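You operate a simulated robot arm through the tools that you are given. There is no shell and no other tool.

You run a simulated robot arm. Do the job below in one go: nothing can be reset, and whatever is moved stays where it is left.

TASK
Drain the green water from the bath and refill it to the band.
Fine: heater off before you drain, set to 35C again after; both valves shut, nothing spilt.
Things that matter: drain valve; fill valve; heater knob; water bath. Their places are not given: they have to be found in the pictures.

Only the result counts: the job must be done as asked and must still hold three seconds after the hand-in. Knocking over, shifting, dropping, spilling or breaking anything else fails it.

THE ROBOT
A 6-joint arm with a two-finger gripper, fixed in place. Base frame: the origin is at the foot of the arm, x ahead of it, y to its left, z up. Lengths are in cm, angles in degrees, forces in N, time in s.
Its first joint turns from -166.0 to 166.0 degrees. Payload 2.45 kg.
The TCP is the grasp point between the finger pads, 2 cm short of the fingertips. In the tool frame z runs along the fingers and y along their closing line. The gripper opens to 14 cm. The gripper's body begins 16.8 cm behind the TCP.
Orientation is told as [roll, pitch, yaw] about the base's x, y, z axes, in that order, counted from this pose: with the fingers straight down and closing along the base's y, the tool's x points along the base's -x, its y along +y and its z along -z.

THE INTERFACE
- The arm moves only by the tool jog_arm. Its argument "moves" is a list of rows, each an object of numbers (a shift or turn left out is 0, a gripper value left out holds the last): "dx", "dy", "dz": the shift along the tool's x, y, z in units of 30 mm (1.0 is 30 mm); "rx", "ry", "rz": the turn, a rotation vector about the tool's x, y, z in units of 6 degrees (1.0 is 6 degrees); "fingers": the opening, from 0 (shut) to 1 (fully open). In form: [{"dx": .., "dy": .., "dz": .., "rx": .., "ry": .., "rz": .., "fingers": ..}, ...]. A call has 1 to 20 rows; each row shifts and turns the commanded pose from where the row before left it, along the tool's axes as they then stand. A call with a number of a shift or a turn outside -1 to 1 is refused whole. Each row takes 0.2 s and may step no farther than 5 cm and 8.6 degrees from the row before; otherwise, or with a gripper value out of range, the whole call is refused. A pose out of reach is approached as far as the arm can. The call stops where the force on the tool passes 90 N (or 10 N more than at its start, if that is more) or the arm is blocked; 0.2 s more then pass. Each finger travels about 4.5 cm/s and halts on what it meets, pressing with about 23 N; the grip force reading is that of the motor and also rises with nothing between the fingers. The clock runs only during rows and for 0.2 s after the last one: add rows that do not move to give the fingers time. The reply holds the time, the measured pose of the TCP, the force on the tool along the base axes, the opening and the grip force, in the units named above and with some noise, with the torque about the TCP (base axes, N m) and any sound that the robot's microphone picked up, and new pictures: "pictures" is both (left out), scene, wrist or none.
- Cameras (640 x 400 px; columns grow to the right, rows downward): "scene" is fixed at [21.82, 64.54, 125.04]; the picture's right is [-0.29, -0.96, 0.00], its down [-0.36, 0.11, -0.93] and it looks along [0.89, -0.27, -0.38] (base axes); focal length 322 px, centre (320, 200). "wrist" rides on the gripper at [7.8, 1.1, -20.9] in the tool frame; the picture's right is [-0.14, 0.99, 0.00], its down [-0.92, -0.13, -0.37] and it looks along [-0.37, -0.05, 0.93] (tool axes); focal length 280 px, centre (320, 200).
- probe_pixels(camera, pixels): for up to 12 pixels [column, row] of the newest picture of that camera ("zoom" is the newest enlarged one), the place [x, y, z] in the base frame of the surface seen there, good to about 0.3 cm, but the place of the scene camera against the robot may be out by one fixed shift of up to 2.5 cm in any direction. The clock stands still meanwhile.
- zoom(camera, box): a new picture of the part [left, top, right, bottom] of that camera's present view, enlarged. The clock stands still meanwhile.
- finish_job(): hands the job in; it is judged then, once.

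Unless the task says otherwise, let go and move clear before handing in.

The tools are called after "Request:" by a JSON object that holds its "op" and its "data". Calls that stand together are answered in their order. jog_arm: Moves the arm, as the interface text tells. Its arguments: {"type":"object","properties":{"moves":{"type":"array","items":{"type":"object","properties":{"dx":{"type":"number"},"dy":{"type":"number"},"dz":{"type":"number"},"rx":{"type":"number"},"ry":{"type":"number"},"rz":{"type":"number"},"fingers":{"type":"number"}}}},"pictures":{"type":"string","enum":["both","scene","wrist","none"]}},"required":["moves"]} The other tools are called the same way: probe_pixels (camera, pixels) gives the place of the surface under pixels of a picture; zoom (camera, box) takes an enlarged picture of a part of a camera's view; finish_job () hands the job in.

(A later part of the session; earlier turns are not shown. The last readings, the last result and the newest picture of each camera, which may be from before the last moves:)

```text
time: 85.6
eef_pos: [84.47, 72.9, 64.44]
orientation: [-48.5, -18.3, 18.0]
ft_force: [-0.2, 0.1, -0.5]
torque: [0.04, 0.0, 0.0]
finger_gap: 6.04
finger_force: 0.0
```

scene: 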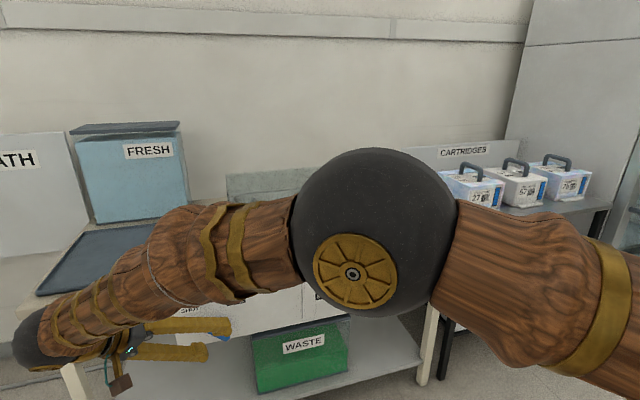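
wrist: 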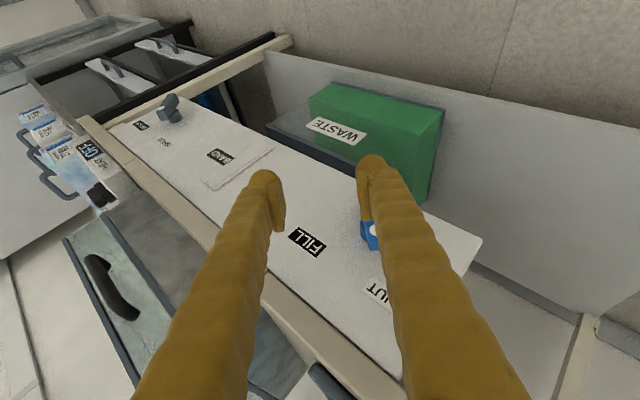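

The fill bar sits like the drain bar, shifted about 53.8 cm in y, so the target TCP is about (93.3, 74.5, 59.25). I'll shift laterally in line with the bar before sliding on.

Request:
{"op": "jog_arm", "data": {"moves": [{"dx": -0.76, "dy": 0.533}, {"dx": -0.76, "dy": 0.533}, {"dx": -0.76, "dy": 0.533}]}}

Request:
{"op": "zoom", "data": {"camera": "wrist", "box": [220, 100, 420, 225]}}

```text
time: 86.4
eef_pos: [90.84, 78.27, 63.13]
orientation: [-48.5, -18.4, 18.0]
ft_force: [0.1, 0.0, 0.7]
torque: [0.12, 0.11, -0.03]
finger_gap: 6.0
finger_force: 0.1
```

scene: 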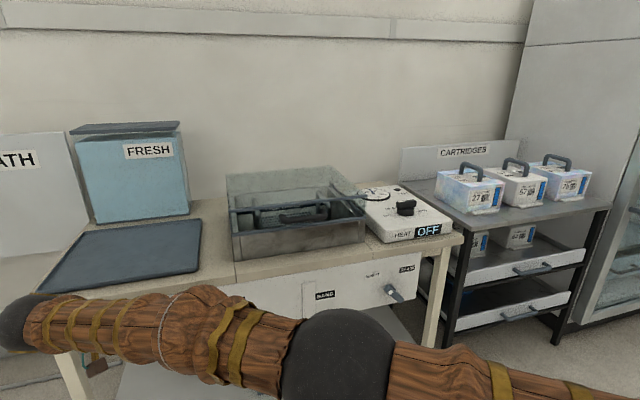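
wrist: 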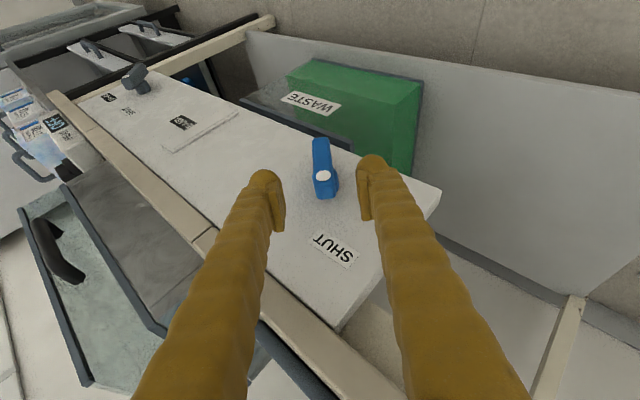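

```text
3.20 times, centred on (320, 162) of wrist
```

zoom: 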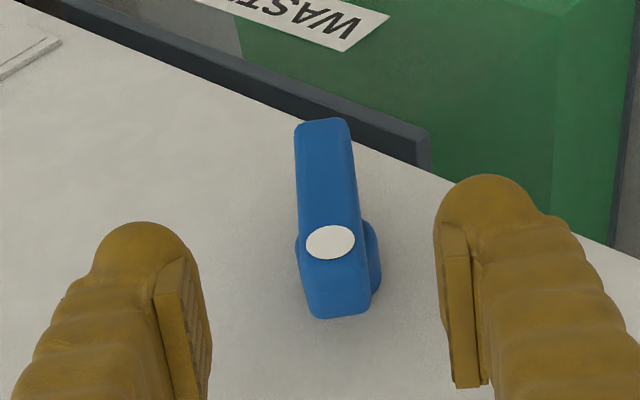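

The blue bar is centred and parallel between the fingers, and the gauge is visible in the scene again at (309,295). I'll slide in and close.

Request:
{"op": "jog_arm", "data": {"moves": [{"dz": 0.7}, {"dz": 0.7}, {"dz": 0.6}], "pictures": "wrist"}}

Request:
{"op": "zoom", "data": {"camera": "wrist", "box": [220, 100, 420, 225]}}

```text
time: 87.2
eef_pos: [93.26, 74.46, 59.29]
orientation: [-48.6, -18.4, 18.0]
ft_force: [0.1, -0.4, 0.8]
torque: [-0.03, 0.03, 0.01]
finger_gap: 6.02
finger_force: 0.0
```

wrist: 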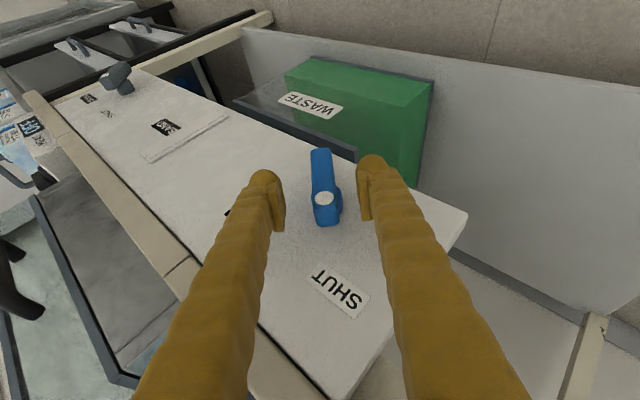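

```text
3.20 times, centred on (320, 162) of wrist
```

zoom: 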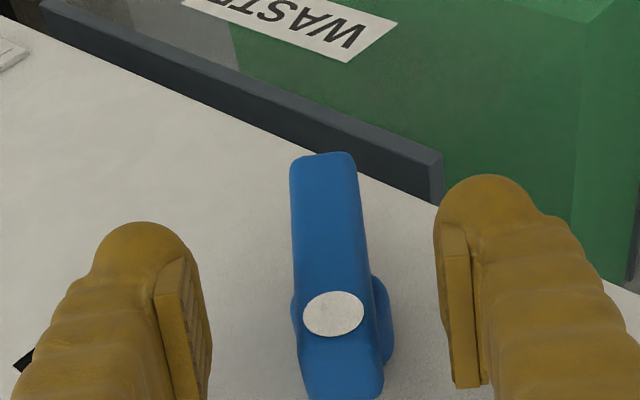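

The fingers straddle the bar just as they did on the drain valve. I'll close on it.

Request:
{"op": "jog_arm", "data": {"moves": [{"fingers": 0}, {}, {}, {}, {}]}}

Request:
{"op": "zoom", "data": {"camera": "scene", "box": [240, 260, 368, 340]}}

Request:
{"op": "zoom", "data": {"camera": "wrist", "box": [100, 70, 300, 195]}}

```text
time: 88.4
eef_pos: [93.18, 74.55, 59.24]
orientation: [-48.6, -18.3, 18.1]
ft_force: [5.2, 12.0, -4.3]
torque: [0.35, -0.02, 0.0]
finger_gap: 2.05
finger_force: 45.1
```

scene: 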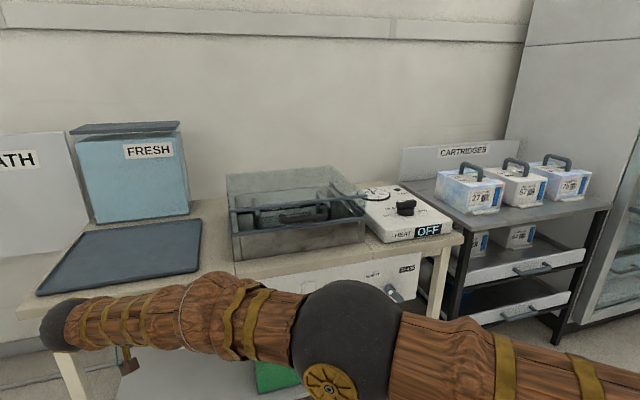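
wrist: 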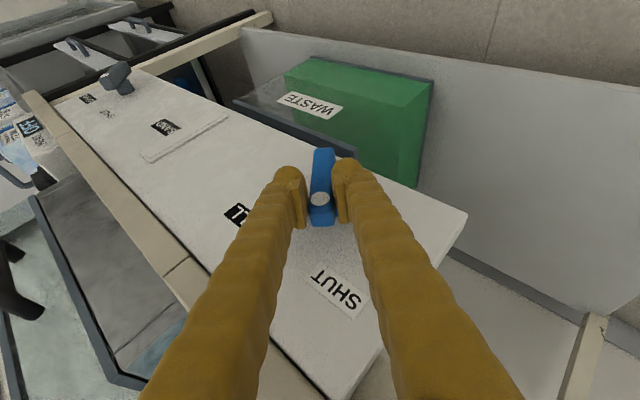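

```text
5.00 times, centred on (304, 300) of scene
```

zoom: 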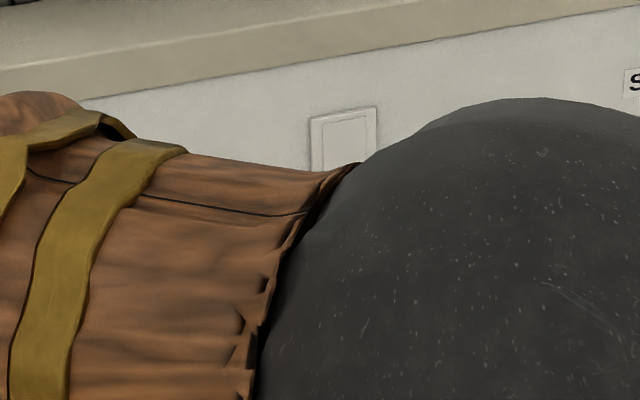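

```text
3.20 times, centred on (200, 132) of wrist
```

zoom: 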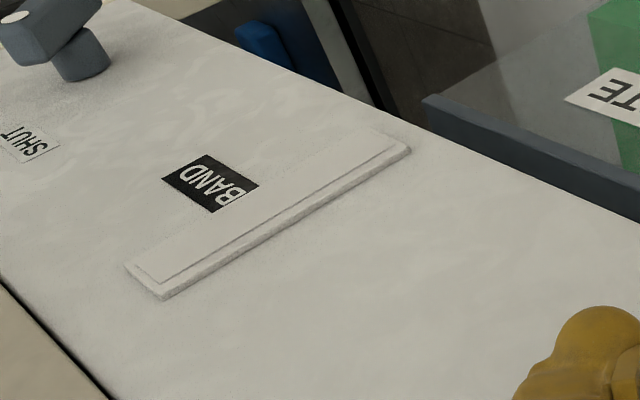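

The grip is good (gap 2.05). The elbow hides the gauge in the scene, but the wrist camera sees the gauge and BAND label well around (185,135). I'll orbit 18° towards FILL.

Request:
{"op": "jog_arm", "data": {"moves": [{"rx": -0.904, "ry": 0.014, "rz": 0.425, "dy": -0.0913, "dz": 0.004, "dx": 0.002}, {"rx": -0.904, "ry": 0.014, "rz": 0.425, "dy": -0.0913, "dz": 0.004, "dx": 0.002}, {"rx": -0.904, "ry": 0.014, "rz": 0.425, "dy": -0.0913, "dz": 0.004, "dx": 0.002}]}}

Request:
{"op": "zoom", "data": {"camera": "wrist", "box": [60, 70, 260, 195]}}

```text
time: 89.2
eef_pos: [93.23, 73.64, 59.77]
orientation: [-30.1, -22.9, 11.6]
ft_force: [-0.7, 13.1, -17.1]
torque: [0.55, 0.04, 0.07]
finger_gap: 2.05
finger_force: 45.2
```

scene: 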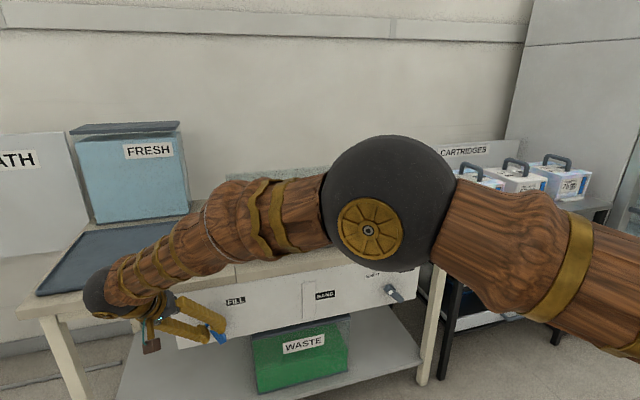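
wrist: 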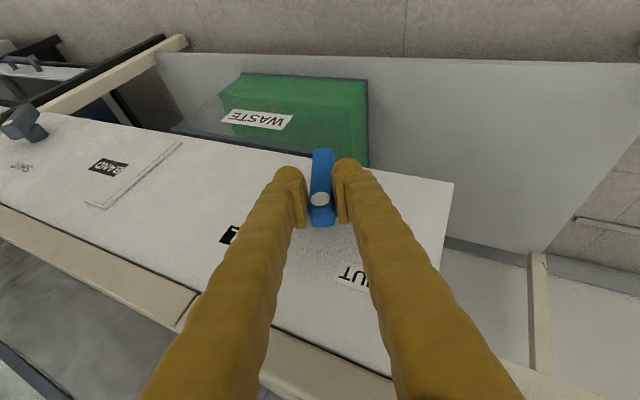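

```text
3.20 times, centred on (160, 132) of wrist
```

zoom: 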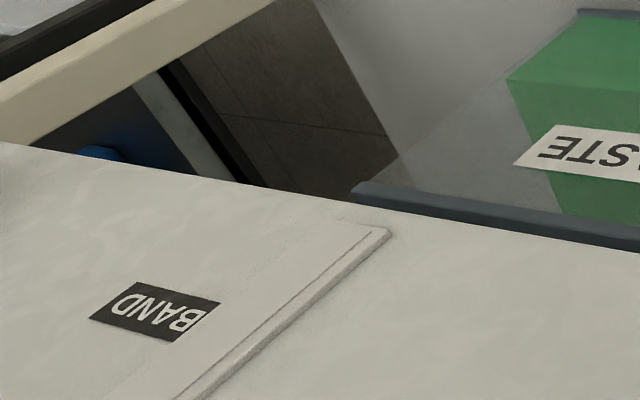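

The handle follows and the gauge is visible in the scene too. I'll open four more steps to about upright, then check the flow.

Request:
{"op": "jog_arm", "data": {"moves": [{"rx": -0.904, "ry": 0.014, "rz": 0.425, "dy": -0.0913, "dz": 0.004, "dx": 0.002}, {"rx": -0.904, "ry": 0.014, "rz": 0.425, "dy": -0.0913, "dz": 0.004, "dx": 0.002}, {"rx": -0.904, "ry": 0.014, "rz": 0.425, "dy": -0.0913, "dz": 0.004, "dx": 0.002}]}}

Request:
{"op": "zoom", "data": {"camera": "scene", "box": [240, 270, 368, 350]}}

```text
time: 90.0
eef_pos: [93.28, 73.02, 59.96]
orientation: [-10.4, -25.3, 3.6]
ft_force: [-8.1, -6.8, -18.1]
torque: [-0.14, 0.53, -0.17]
finger_gap: 2.03
finger_force: 44.7
```

scene: 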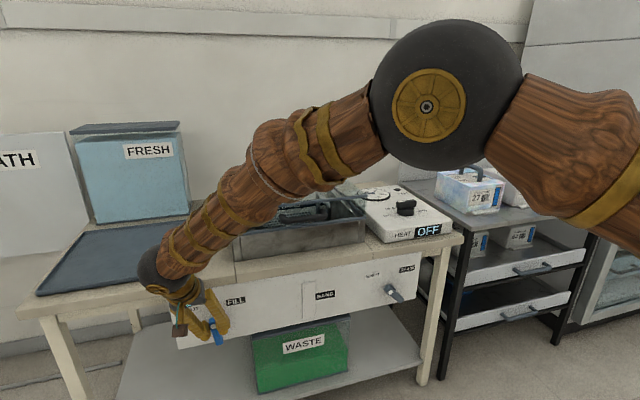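
wrist: 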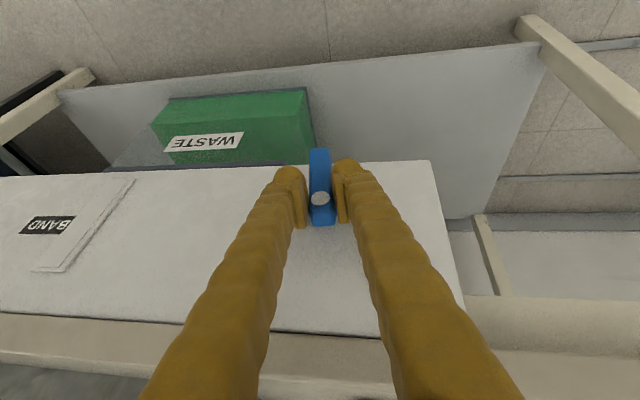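

```text
5.00 times, centred on (304, 310) of scene
```

zoom: 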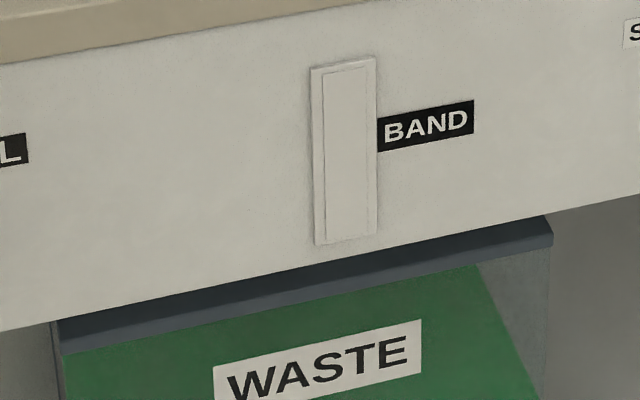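

The gauge is fully visible now and still empty. I'll hold a couple of seconds to see if water flows at this opening.

Request:
{"op": "jog_arm", "data": {"moves": [{}, {}, {}, {}, {}, {}, {}, {}, {}, {}], "pictures": "scene"}}

Request:
{"op": "zoom", "data": {"camera": "scene", "box": [240, 270, 368, 350]}}

```text
time: 92.2
eef_pos: [93.28, 73.02, 60.01]
orientation: [-10.5, -25.3, 3.7]
ft_force: [-16.9, -9.5, -17.8]
torque: [-0.16, 0.34, 0.0]
finger_gap: 2.01
finger_force: 45.2
```

scene: 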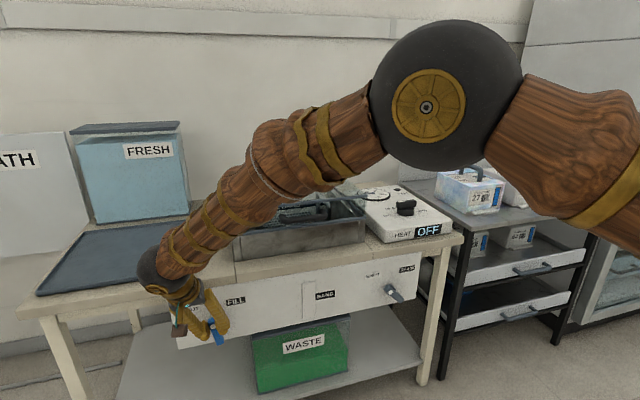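

```text
5.00 times, centred on (304, 310) of scene
```

zoom: 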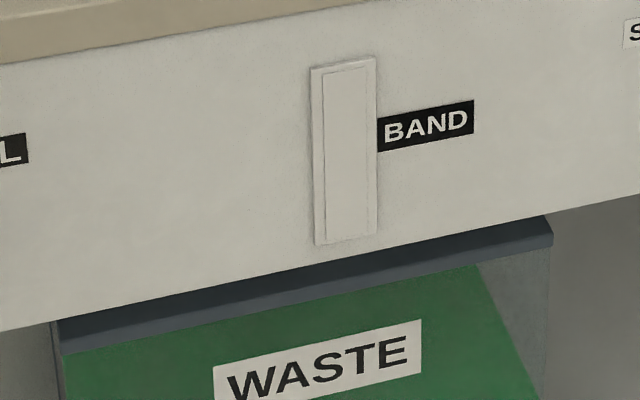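

There's no rise yet, so the valve needs to open a bit further. I'll do two more steps and watch.

Request:
{"op": "jog_arm", "data": {"moves": [{"rx": -0.904, "ry": 0.014, "rz": 0.425, "dy": -0.0913, "dz": 0.004, "dx": 0.012}, {"rx": -0.904, "ry": 0.014, "rz": 0.425, "dy": -0.0913, "dz": 0.004, "dx": 0.002}, {}, {}, {}, {}, {}]}}

Request:
{"op": "zoom", "data": {"camera": "scene", "box": [240, 270, 368, 350]}}

```text
time: 93.8
eef_pos: [93.17, 72.45, 60.15]
orientation: [2.8, -25.6, -2.0]
ft_force: [-14.3, -12.8, -15.1]
torque: [-0.41, 0.25, 0.06]
finger_gap: 2.03
finger_force: 45.3
```

scene: 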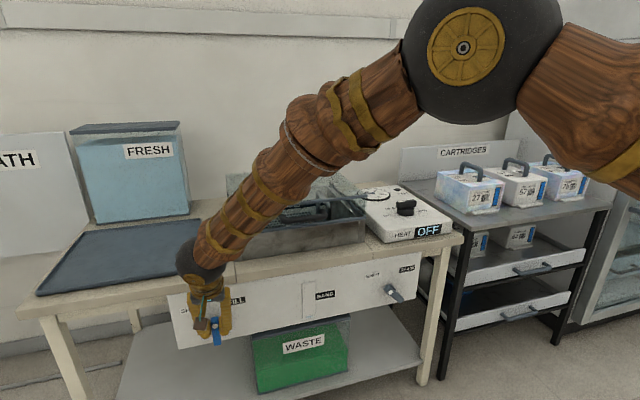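
wrist: 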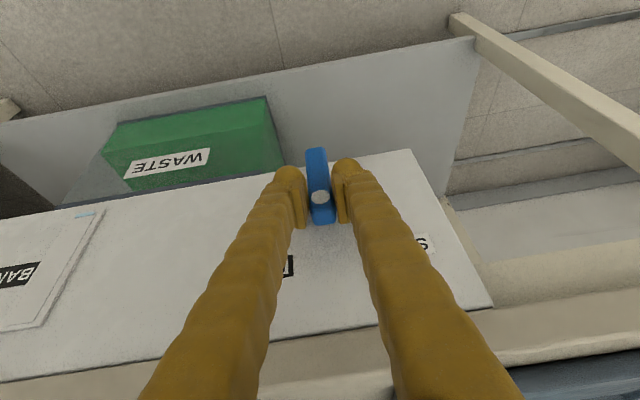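

```text
5.00 times, centred on (304, 310) of scene
```

zoom: 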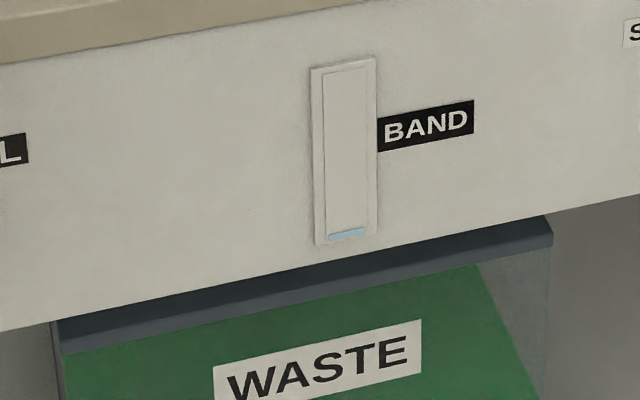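

Light-blue water has appeared at the bottom of the gauge (zoom row ~228). I'll hold and measure the rate.

Request:
{"op": "jog_arm", "data": {"moves": [{}, {}, {}, {}, {}, {}, {}, {}, {}, {}, {}, {}, {}, {}], "pictures": "scene"}}

Request:
{"op": "zoom", "data": {"camera": "scene", "box": [240, 270, 368, 350]}}

```text
time: 96.8
eef_pos: [93.22, 72.56, 60.24]
orientation: [2.8, -25.6, -2.0]
ft_force: [-0.2, -7.8, -13.3]
torque: [-0.23, 0.15, 0.15]
finger_gap: 2.03
finger_force: 45.3
```

scene: 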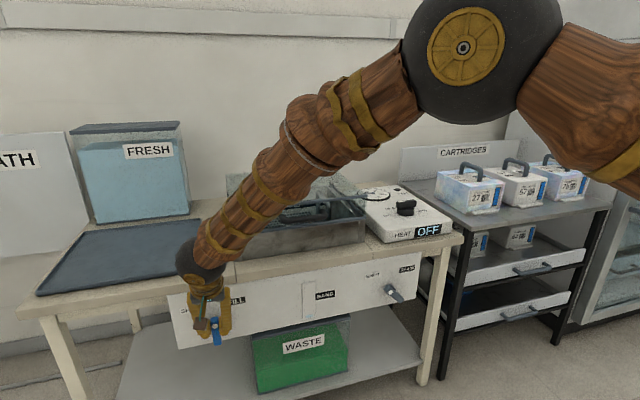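

```text
5.00 times, centred on (304, 310) of scene
```

zoom: 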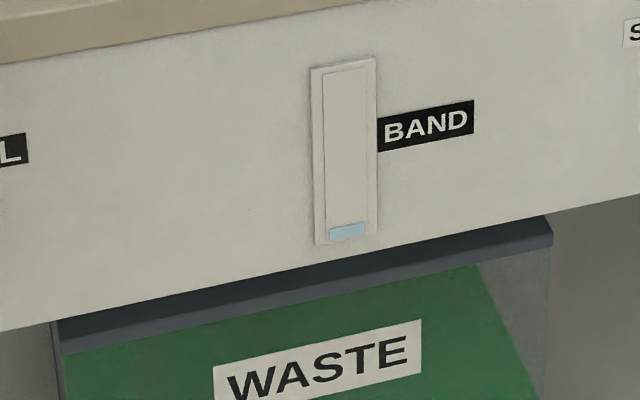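

The rise is about 2 zoom px/s, with about 78 px to go. I'll wait 8 s and re-measure.

Request:
{"op": "jog_arm", "data": {"moves": [{}, {}, {}, {}, {}, {}, {}, {}, {}, {}, {}, {}, {}, {}, {}, {}, {}, {}, {}, {}], "pictures": "none"}}

Request:
{"op": "jog_arm", "data": {"moves": [{}, {}, {}, {}, {}, {}, {}, {}, {}, {}, {}, {}, {}, {}, {}, {}, {}, {}, {}, {}], "pictures": "scene"}}

Request:
{"op": "zoom", "data": {"camera": "scene", "box": [240, 270, 368, 350]}}

```text
time: 101.0
eef_pos: [93.18, 72.69, 60.18]
orientation: [2.8, -25.6, -2.1]
ft_force: [2.1, -6.1, -4.3]
torque: [-0.25, 0.03, 0.18]
finger_gap: 2.02
finger_force: 44.7
```

```text
time: 105.2
eef_pos: [93.31, 72.49, 60.28]
orientation: [2.8, -25.6, -1.9]
ft_force: [-0.5, -7.5, -0.8]
torque: [-0.23, -0.01, 0.19]
finger_gap: 2.0
finger_force: 44.9
```

scene: 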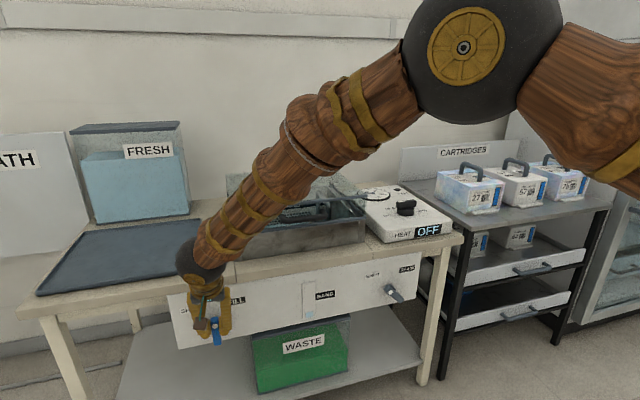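

```text
5.00 times, centred on (304, 310) of scene
```

zoom: 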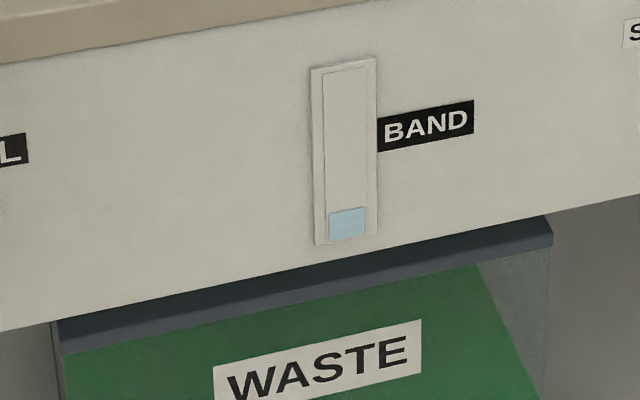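

It's now at about row 207, a rate of about 1.9 px/s, with about 62 px to go. I'll wait about 21 s and check.

Request:
{"op": "jog_arm", "data": {"moves": [{}, {}, {}, {}, {}, {}, {}, {}, {}, {}, {}, {}, {}, {}, {}, {}, {}, {}, {}, {}], "pictures": "none"}}

Request:
{"op": "jog_arm", "data": {"moves": [{}, {}, {}, {}, {}, {}, {}, {}, {}, {}, {}, {}, {}, {}, {}, {}, {}, {}, {}, {}], "pictures": "none"}}

Request:
{"op": "jog_arm", "data": {"moves": [{}, {}, {}, {}, {}, {}, {}, {}, {}, {}, {}, {}, {}, {}, {}, {}, {}, {}, {}, {}], "pictures": "none"}}

Request:
{"op": "jog_arm", "data": {"moves": [{}, {}, {}, {}, {}, {}, {}, {}, {}, {}, {}, {}, {}, {}, {}, {}, {}, {}, {}, {}], "pictures": "none"}}

Request:
{"op": "jog_arm", "data": {"moves": [{}, {}, {}, {}, {}, {}, {}, {}, {}, {}, {}, {}, {}, {}, {}, {}, {}, {}, {}, {}], "pictures": "scene"}}

Request:
{"op": "zoom", "data": {"camera": "scene", "box": [240, 270, 368, 350]}}

```text
time: 109.4
eef_pos: [93.39, 72.53, 60.13]
orientation: [2.9, -25.6, -2.0]
ft_force: [-1.7, -7.4, 1.0]
torque: [-0.24, 0.0, 0.17]
finger_gap: 2.01
finger_force: 44.5
```

```text
time: 113.6
eef_pos: [93.29, 72.49, 60.28]
orientation: [2.8, -25.6, -2.0]
ft_force: [-1.7, -6.5, 0.6]
torque: [-0.22, -0.05, 0.19]
finger_gap: 1.99
finger_force: 45.2
```

```text
time: 117.8
eef_pos: [93.14, 72.44, 60.14]
orientation: [2.9, -25.6, -2.0]
ft_force: [-1.8, -6.6, 0.1]
torque: [-0.26, 0.0, 0.17]
finger_gap: 2.03
finger_force: 45.3
```

```text
time: 122.0
eef_pos: [93.23, 72.52, 60.21]
orientation: [2.8, -25.7, -1.9]
ft_force: [-0.4, -6.4, 0.3]
torque: [-0.2, -0.02, 0.19]
finger_gap: 2.0
finger_force: 45.7
```

```text
time: 126.2
eef_pos: [93.22, 72.48, 60.22]
orientation: [2.9, -25.6, -2.0]
ft_force: [-0.9, -6.9, 0.6]
torque: [-0.23, -0.01, 0.12]
finger_gap: 2.03
finger_force: 44.6
```

scene: 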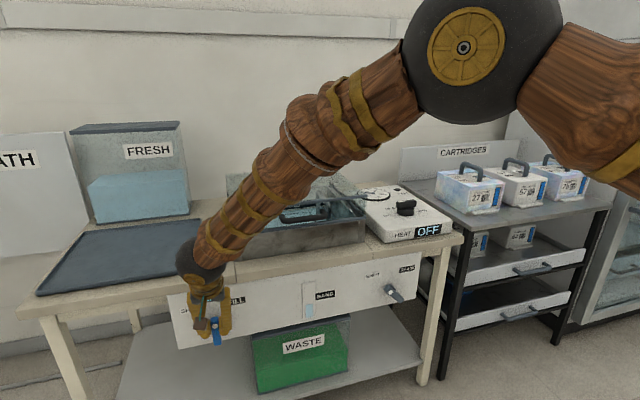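

```text
5.00 times, centred on (304, 310) of scene
```

zoom: 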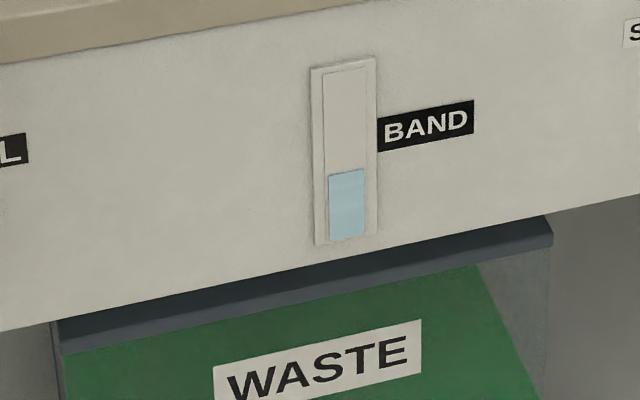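

It's at about row 172 at the gauge centre. The BAND label's midline extends to about row 140 there, so about 30 px remain. I'll wait 10 s more and also look at the FILL BAND strip in the bath.

Request:
{"op": "jog_arm", "data": {"moves": [{}, {}, {}, {}, {}, {}, {}, {}, {}, {}, {}, {}, {}, {}, {}, {}, {}, {}, {}, {}], "pictures": "none"}}

Request:
{"op": "jog_arm", "data": {"moves": [{}, {}, {}, {}, {}, {}, {}, {}, {}, {}, {}, {}, {}, {}, {}, {}, {}, {}, {}, {}], "pictures": "scene"}}

Request:
{"op": "zoom", "data": {"camera": "scene", "box": [285, 275, 333, 325]}}

Request:
{"op": "zoom", "data": {"camera": "scene", "box": [255, 170, 375, 245]}}

```text
time: 130.4
eef_pos: [93.23, 72.55, 60.22]
orientation: [2.8, -25.5, -2.0]
ft_force: [-1.2, -7.5, 0.2]
torque: [-0.23, 0.0, 0.19]
finger_gap: 1.99
finger_force: 44.8
```

```text
time: 134.6
eef_pos: [93.3, 72.48, 60.22]
orientation: [2.9, -25.6, -2.0]
ft_force: [-1.3, -7.3, -0.4]
torque: [-0.2, -0.04, 0.14]
finger_gap: 2.03
finger_force: 45.1
```

scene: 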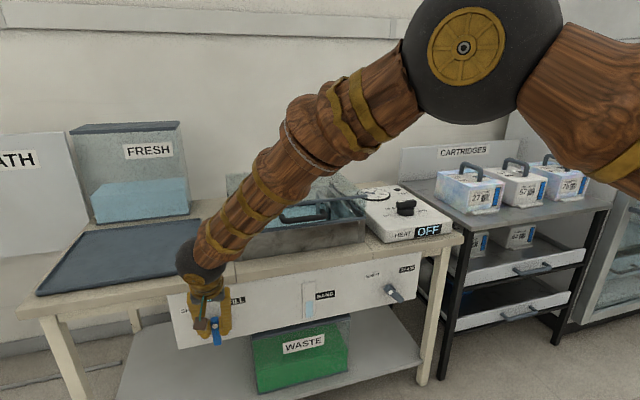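

```text
8.00 times, centred on (309, 300) of scene
```

zoom: 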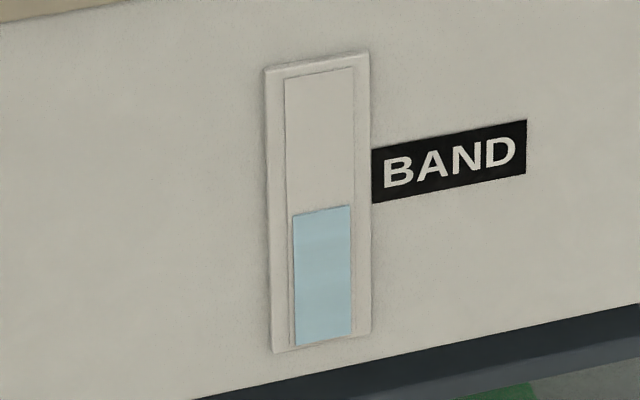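

```text
5.33 times, centred on (315, 208) of scene
```

zoom: 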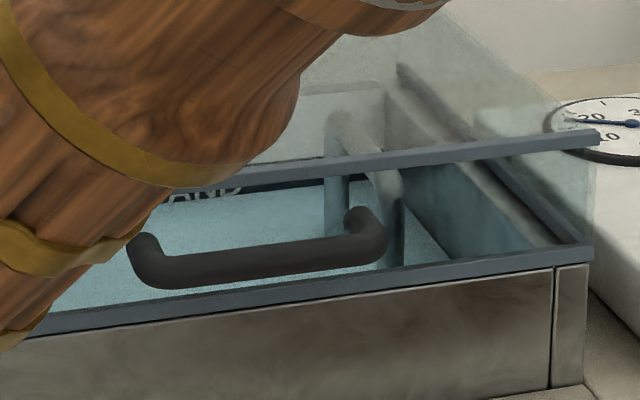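

The level has just entered the BAND label's span. The original level was at about row 195 of this 8x zoom and the label centre is at about 186, so I need about 18 px more, or roughly 6 s. I'll wait 4 s and check.

Request:
{"op": "jog_arm", "data": {"moves": [{}, {}, {}, {}, {}, {}, {}, {}, {}, {}, {}, {}, {}, {}, {}, {}, {}, {}, {}, {}], "pictures": "scene"}}

Request:
{"op": "zoom", "data": {"camera": "scene", "box": [285, 275, 333, 325]}}

Request:
{"op": "zoom", "data": {"camera": "scene", "box": [255, 170, 375, 245]}}

```text
time: 138.8
eef_pos: [93.35, 72.49, 60.28]
orientation: [2.8, -25.6, -1.9]
ft_force: [-1.7, -6.8, 0.5]
torque: [-0.22, -0.06, 0.18]
finger_gap: 1.99
finger_force: 45.0
```

scene: 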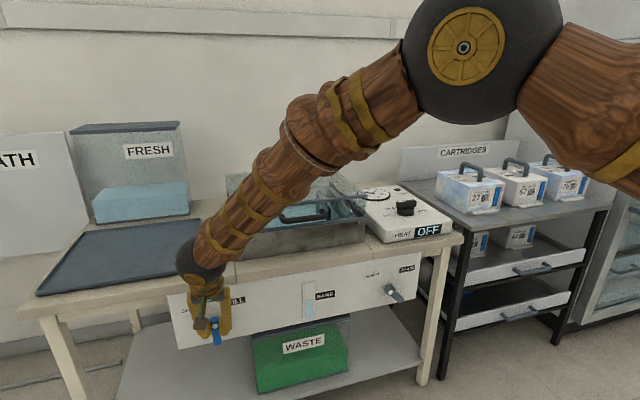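

```text
8.00 times, centred on (309, 300) of scene
```

zoom: 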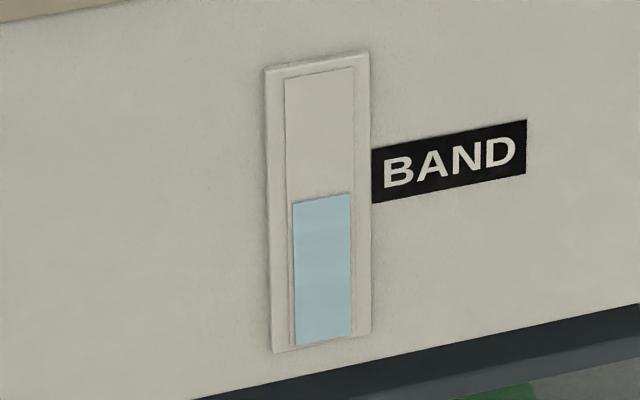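

```text
5.33 times, centred on (315, 208) of scene
```

zoom: 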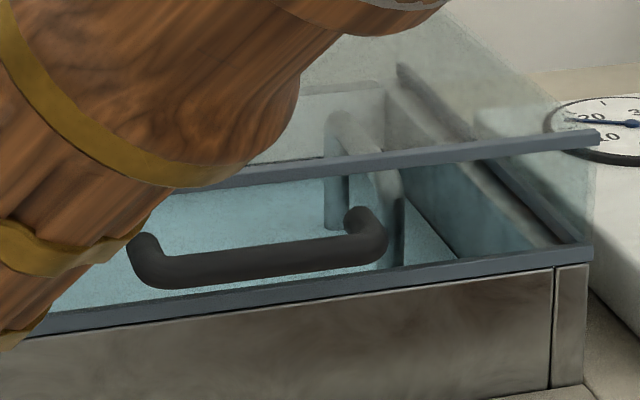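

The level is at about row 197, rising about 3 px/s. I'll wait another 2 s and then turn the handle straight back to SHUT in the same call, aiming for about row 189, near the band's middle.

Request:
{"op": "jog_arm", "data": {"moves": [{}, {}, {}, {}, {}, {}, {}, {}, {"rx": 0.904, "ry": -0.014, "rz": -0.425, "dy": 0.0913}, {"rx": 0.904, "ry": -0.014, "rz": -0.425, "dy": 0.0913}, {"rx": 0.904, "ry": -0.014, "rz": -0.425, "dy": 0.0913, "dz": 0.004}, {"rx": 0.904, "ry": -0.014, "rz": -0.425, "dy": 0.0913, "dz": 0.004}, {"rx": 0.904, "ry": -0.014, "rz": -0.425, "dy": 0.0913, "dz": 0.004}]}}

Request:
{"op": "zoom", "data": {"camera": "scene", "box": [285, 275, 333, 325]}}

```text
time: 141.6
eef_pos: [93.19, 73.87, 60.1]
orientation: [-30.0, -23.2, 11.7]
ft_force: [15.0, 27.6, 5.4]
torque: [0.71, -0.27, 0.22]
finger_gap: 2.01
finger_force: 44.4
```

scene: 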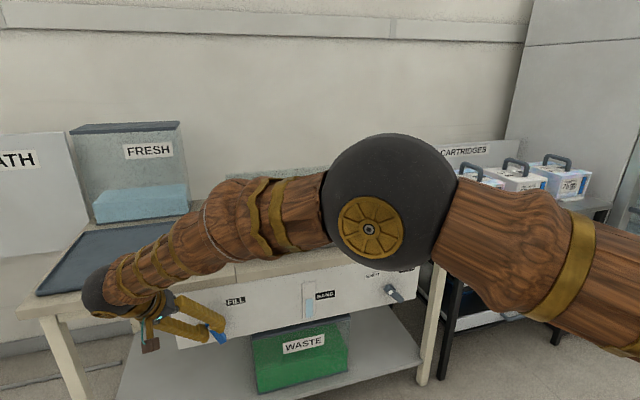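
wrist: 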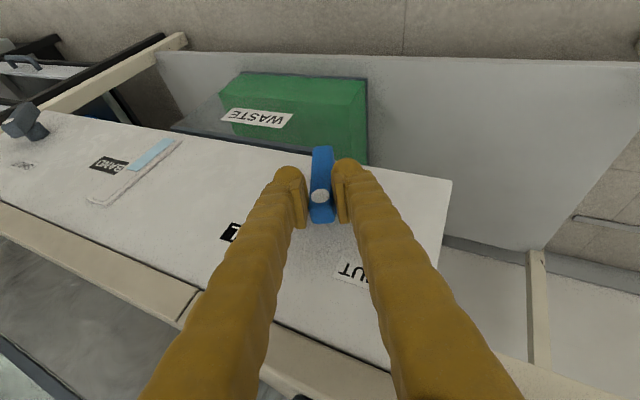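

```text
8.00 times, centred on (309, 300) of scene
```

zoom: 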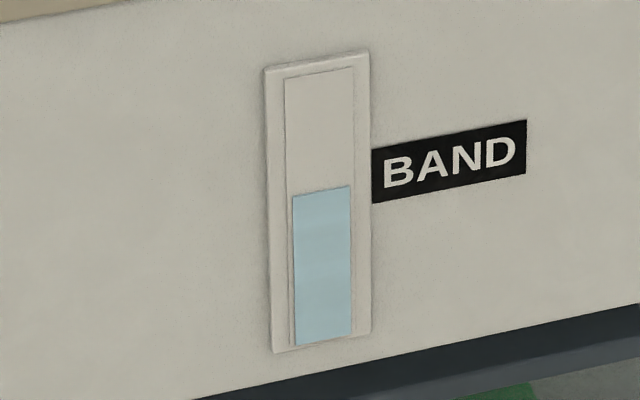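

The level is at about row 190, inside the band. I'll finish turning to SHUT and seat it.

Request:
{"op": "jog_arm", "data": {"moves": [{"rx": 0.904, "ry": -0.014, "rz": -0.425, "dy": 0.0913, "dz": 0.004}, {"rx": 0.904, "ry": -0.014, "rz": -0.425, "dy": 0.0913, "dz": 0.004}, {"rx": 0.904, "ry": -0.014, "rz": -0.425, "dy": 0.0913, "dz": 0.004}], "pictures": "wrist"}}

Request:
{"op": "zoom", "data": {"camera": "wrist", "box": [240, 120, 400, 220]}}

```text
time: 142.4
eef_pos: [93.06, 74.51, 59.29]
orientation: [-48.5, -18.3, 18.2]
ft_force: [8.4, 43.2, 1.4]
torque: [0.98, -0.25, 0.45]
finger_gap: 2.04
finger_force: 44.7
```

wrist: 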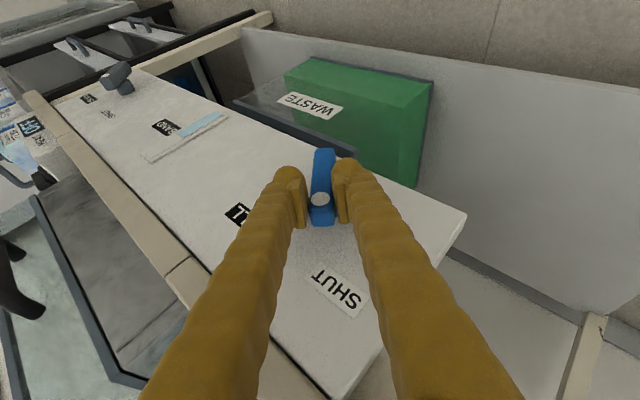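

```text
4.00 times, centred on (320, 170) of wrist
```

zoom: 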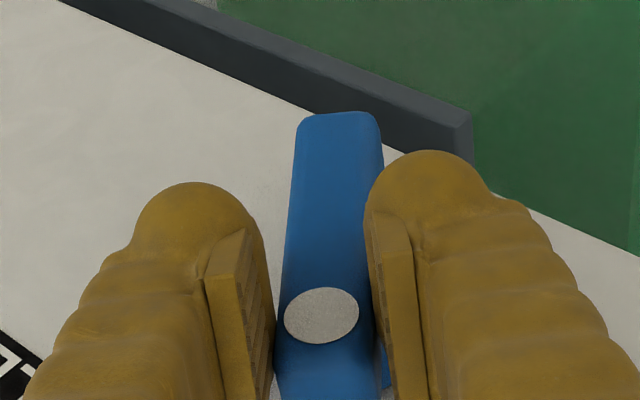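

The torque has climbed to about 1 N·m at the original SHUT angle, so it's at the stop. I'll open and back out along the tool axis.

Request:
{"op": "jog_arm", "data": {"moves": [{"fingers": 0.43}, {}, {}, {"dz": -0.9}, {"dz": -0.9}, {"dz": -0.9}]}}

Request:
{"op": "zoom", "data": {"camera": "wrist", "box": [220, 100, 420, 225]}}

Request:
{"op": "zoom", "data": {"camera": "scene", "box": [215, 160, 375, 260]}}

```text
time: 143.8
eef_pos: [89.76, 79.56, 64.48]
orientation: [-48.7, -18.3, 18.1]
ft_force: [-1.4, -0.7, 0.5]
torque: [0.06, 0.0, -0.01]
finger_gap: 6.01
finger_force: 0.0
```

scene: 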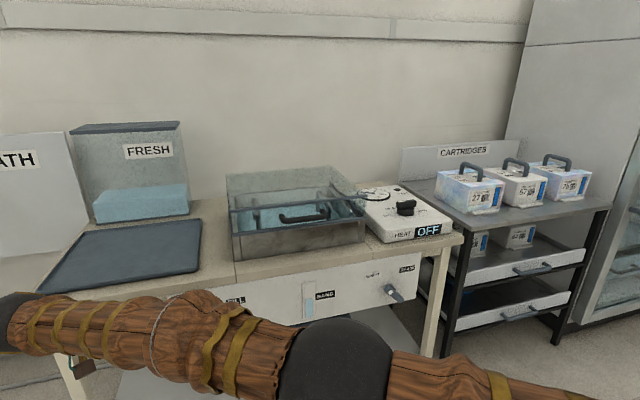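
wrist: 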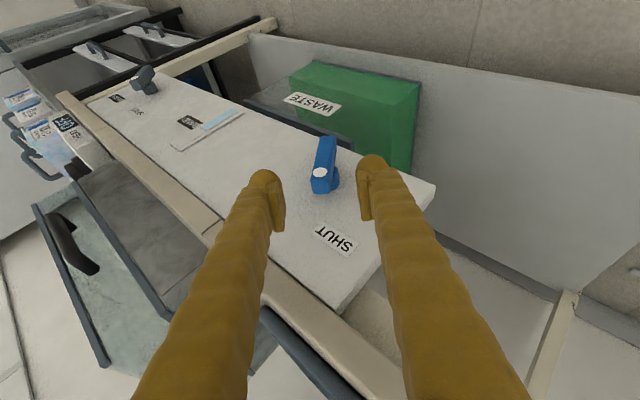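

```text
3.20 times, centred on (320, 162) of wrist
```

zoom: 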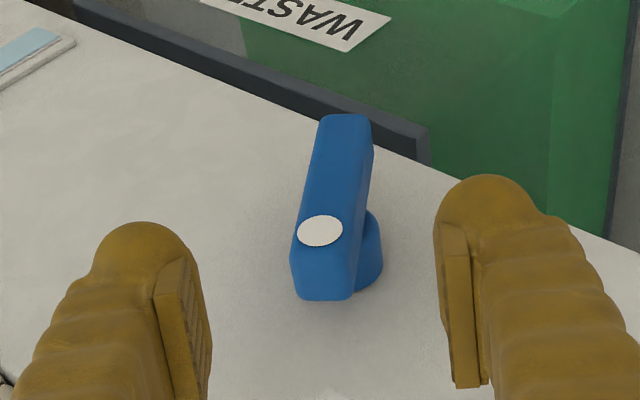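

```text
4.00 times, centred on (295, 210) of scene
```

zoom: 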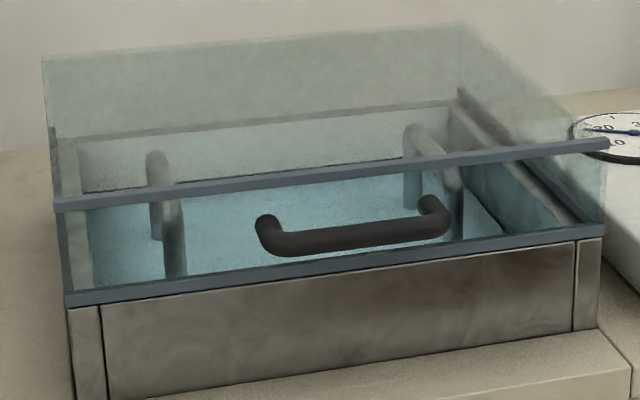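

The level looks right, but the blue bar now leans differently than before (top right at (345,118), previously (325,120)), so it may be about 10° short of SHUT. I'll probe its angle to confirm.

Request:
{"op": "probe_pixels", "data": {"camera": "zoom", "pixels": [[320, 200]]}}

Request:
{"op": "zoom", "data": {"camera": "wrist", "box": [280, 120, 376, 205]}}

Request:
{"op": "probe_pixels", "data": {"camera": "wrist", "pixels": [[320, 172], [330, 141], [325, 155], [322, 162], [315, 182], [325, 190], [335, 140], [312, 182], [334, 150], [120, 72], [140, 73], [146, 80]]}}

```text
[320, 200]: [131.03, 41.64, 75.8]
```

```text
4.71 times, centred on (328, 162) of wrist
```

zoom: 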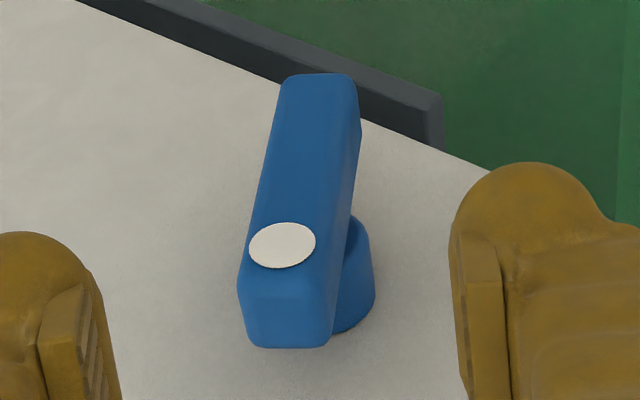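

```text
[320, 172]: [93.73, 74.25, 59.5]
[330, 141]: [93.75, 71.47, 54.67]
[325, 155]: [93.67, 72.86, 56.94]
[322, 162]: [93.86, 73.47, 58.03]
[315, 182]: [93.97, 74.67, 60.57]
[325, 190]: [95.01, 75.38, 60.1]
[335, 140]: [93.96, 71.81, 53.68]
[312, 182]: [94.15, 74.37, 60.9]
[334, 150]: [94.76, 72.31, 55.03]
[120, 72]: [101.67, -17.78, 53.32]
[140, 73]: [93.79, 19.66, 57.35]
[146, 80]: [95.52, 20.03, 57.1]
```

Confirmed: the fill bar sits at about 58–60° instead of 45°, roughly 13° short of SHUT. I'll slide back on, re-grip, and turn it further.

Request:
{"op": "jog_arm", "data": {"moves": [{"dz": 0.9}, {"dz": 0.9}, {"dz": 0.8}, {"fingers": 0}, {}, {}, {}, {}], "pictures": "wrist"}}

Request:
{"op": "zoom", "data": {"camera": "wrist", "box": [240, 120, 400, 220]}}

```text
time: 145.6
eef_pos: [93.01, 74.31, 59.99]
orientation: [-48.5, -18.3, 18.1]
ft_force: [5.6, 11.9, -3.8]
torque: [0.43, 0.01, 0.01]
finger_gap: 2.21
finger_force: 45.3
```

wrist: 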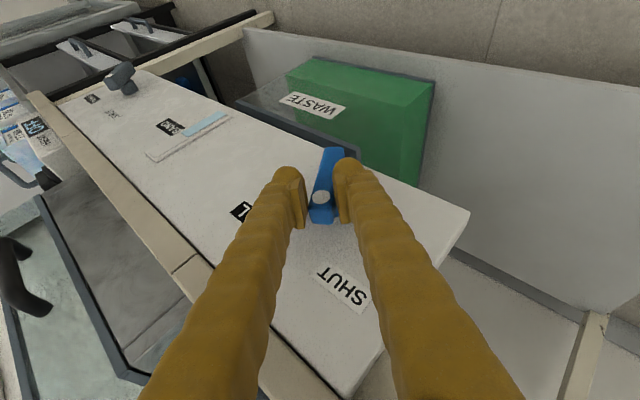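

```text
4.00 times, centred on (320, 170) of wrist
```

zoom: 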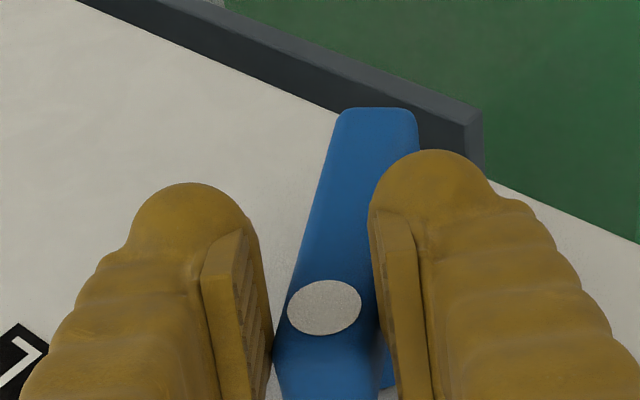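

The bar is held slightly diagonally between the pads. I'll push the grip along the arc towards SHUT while rotating further.

Request:
{"op": "jog_arm", "data": {"moves": [{"rx": 0.904, "ry": -0.014, "rz": -0.425, "dy": 0.12}, {"rx": 0.904, "ry": -0.014, "rz": -0.425, "dy": 0.12}, {}], "pictures": "wrist"}}

Request:
{"op": "zoom", "data": {"camera": "wrist", "box": [240, 120, 400, 220]}}

```text
time: 146.4
eef_pos: [91.42, 73.07, 59.19]
orientation: [-60.4, -14.0, 21.3]
ft_force: [-18.5, -3.1, -6.5]
torque: [-0.04, 0.36, -0.06]
finger_gap: 0.0
finger_force: 29.8
out of reach, approached as far as the arm can: row 2
```

wrist: 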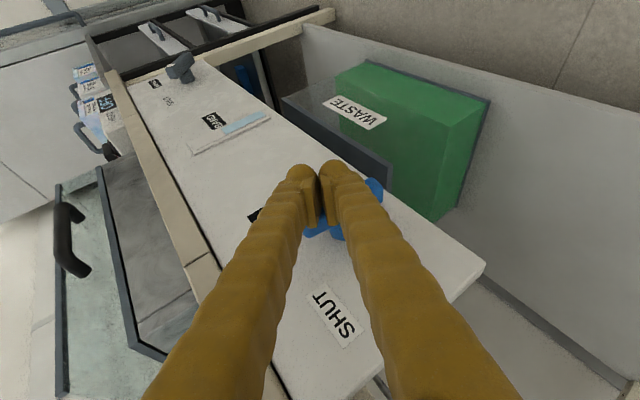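

```text
4.00 times, centred on (320, 170) of wrist
```

zoom: 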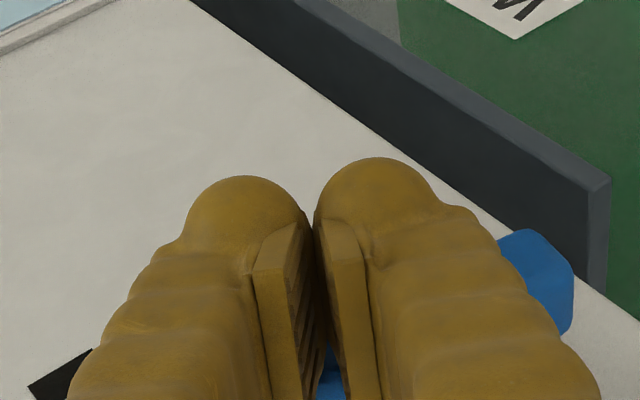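

The arm ran out of reach at that roll and the fingers slipped off in front of the bar. I'll back straight out, then close the valve by pushing the dotted end from its right side with closed fingers, which needs less reach.

Request:
{"op": "jog_arm", "data": {"moves": [{"dx": 1}, {"dz": -0.8}, {"dz": -0.8}, {"dx": 0.5, "dz": -0.5}]}}

Request:
{"op": "zoom", "data": {"camera": "wrist", "box": [240, 120, 440, 245]}}

```text
time: 147.4
eef_pos: [84.66, 76.65, 61.35]
orientation: [-60.4, -14.3, 21.4]
ft_force: [0.6, -0.6, -0.8]
torque: [-0.02, 0.02, -0.05]
finger_gap: 0.02
finger_force: 29.8
```

scene: 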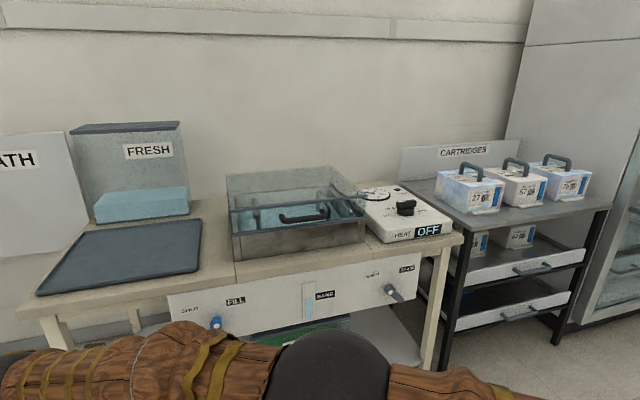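
wrist: 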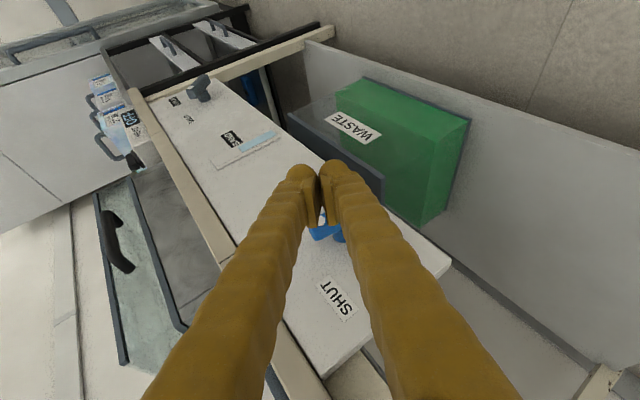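

```text
3.20 times, centred on (340, 182) of wrist
```

zoom: 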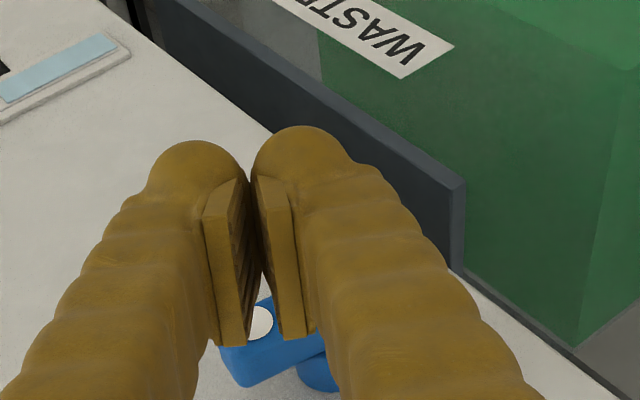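

The bar may have been disturbed as the fingers slipped off. I'll check the handle angle and the level right away.

Request:
{"op": "zoom", "data": {"camera": "scene", "box": [165, 285, 261, 345]}}

Request:
{"op": "zoom", "data": {"camera": "scene", "box": [285, 275, 333, 325]}}

Request:
{"op": "probe_pixels", "data": {"camera": "scene", "pixels": [[216, 322], [214, 318], [217, 326], [215, 321]]}}

```text
6.67 times, centred on (213, 315) of scene
```

zoom: 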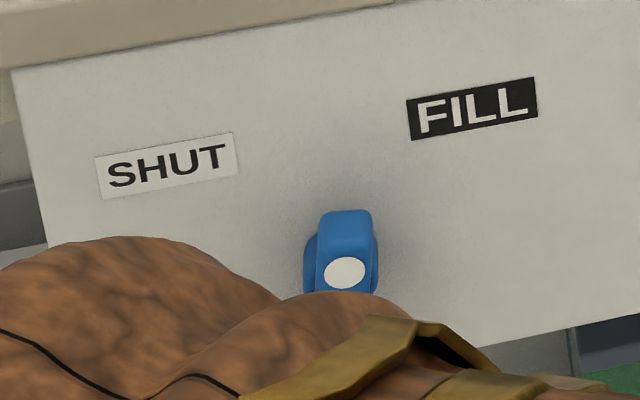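

```text
8.00 times, centred on (309, 300) of scene
```

zoom: 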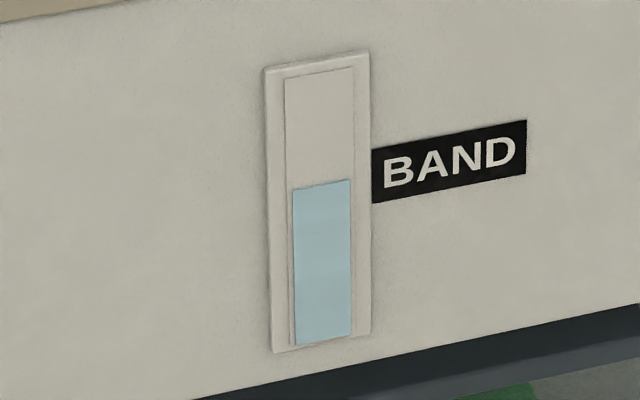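

```text
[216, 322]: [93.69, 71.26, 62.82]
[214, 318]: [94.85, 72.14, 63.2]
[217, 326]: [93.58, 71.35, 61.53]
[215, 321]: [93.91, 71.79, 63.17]
```

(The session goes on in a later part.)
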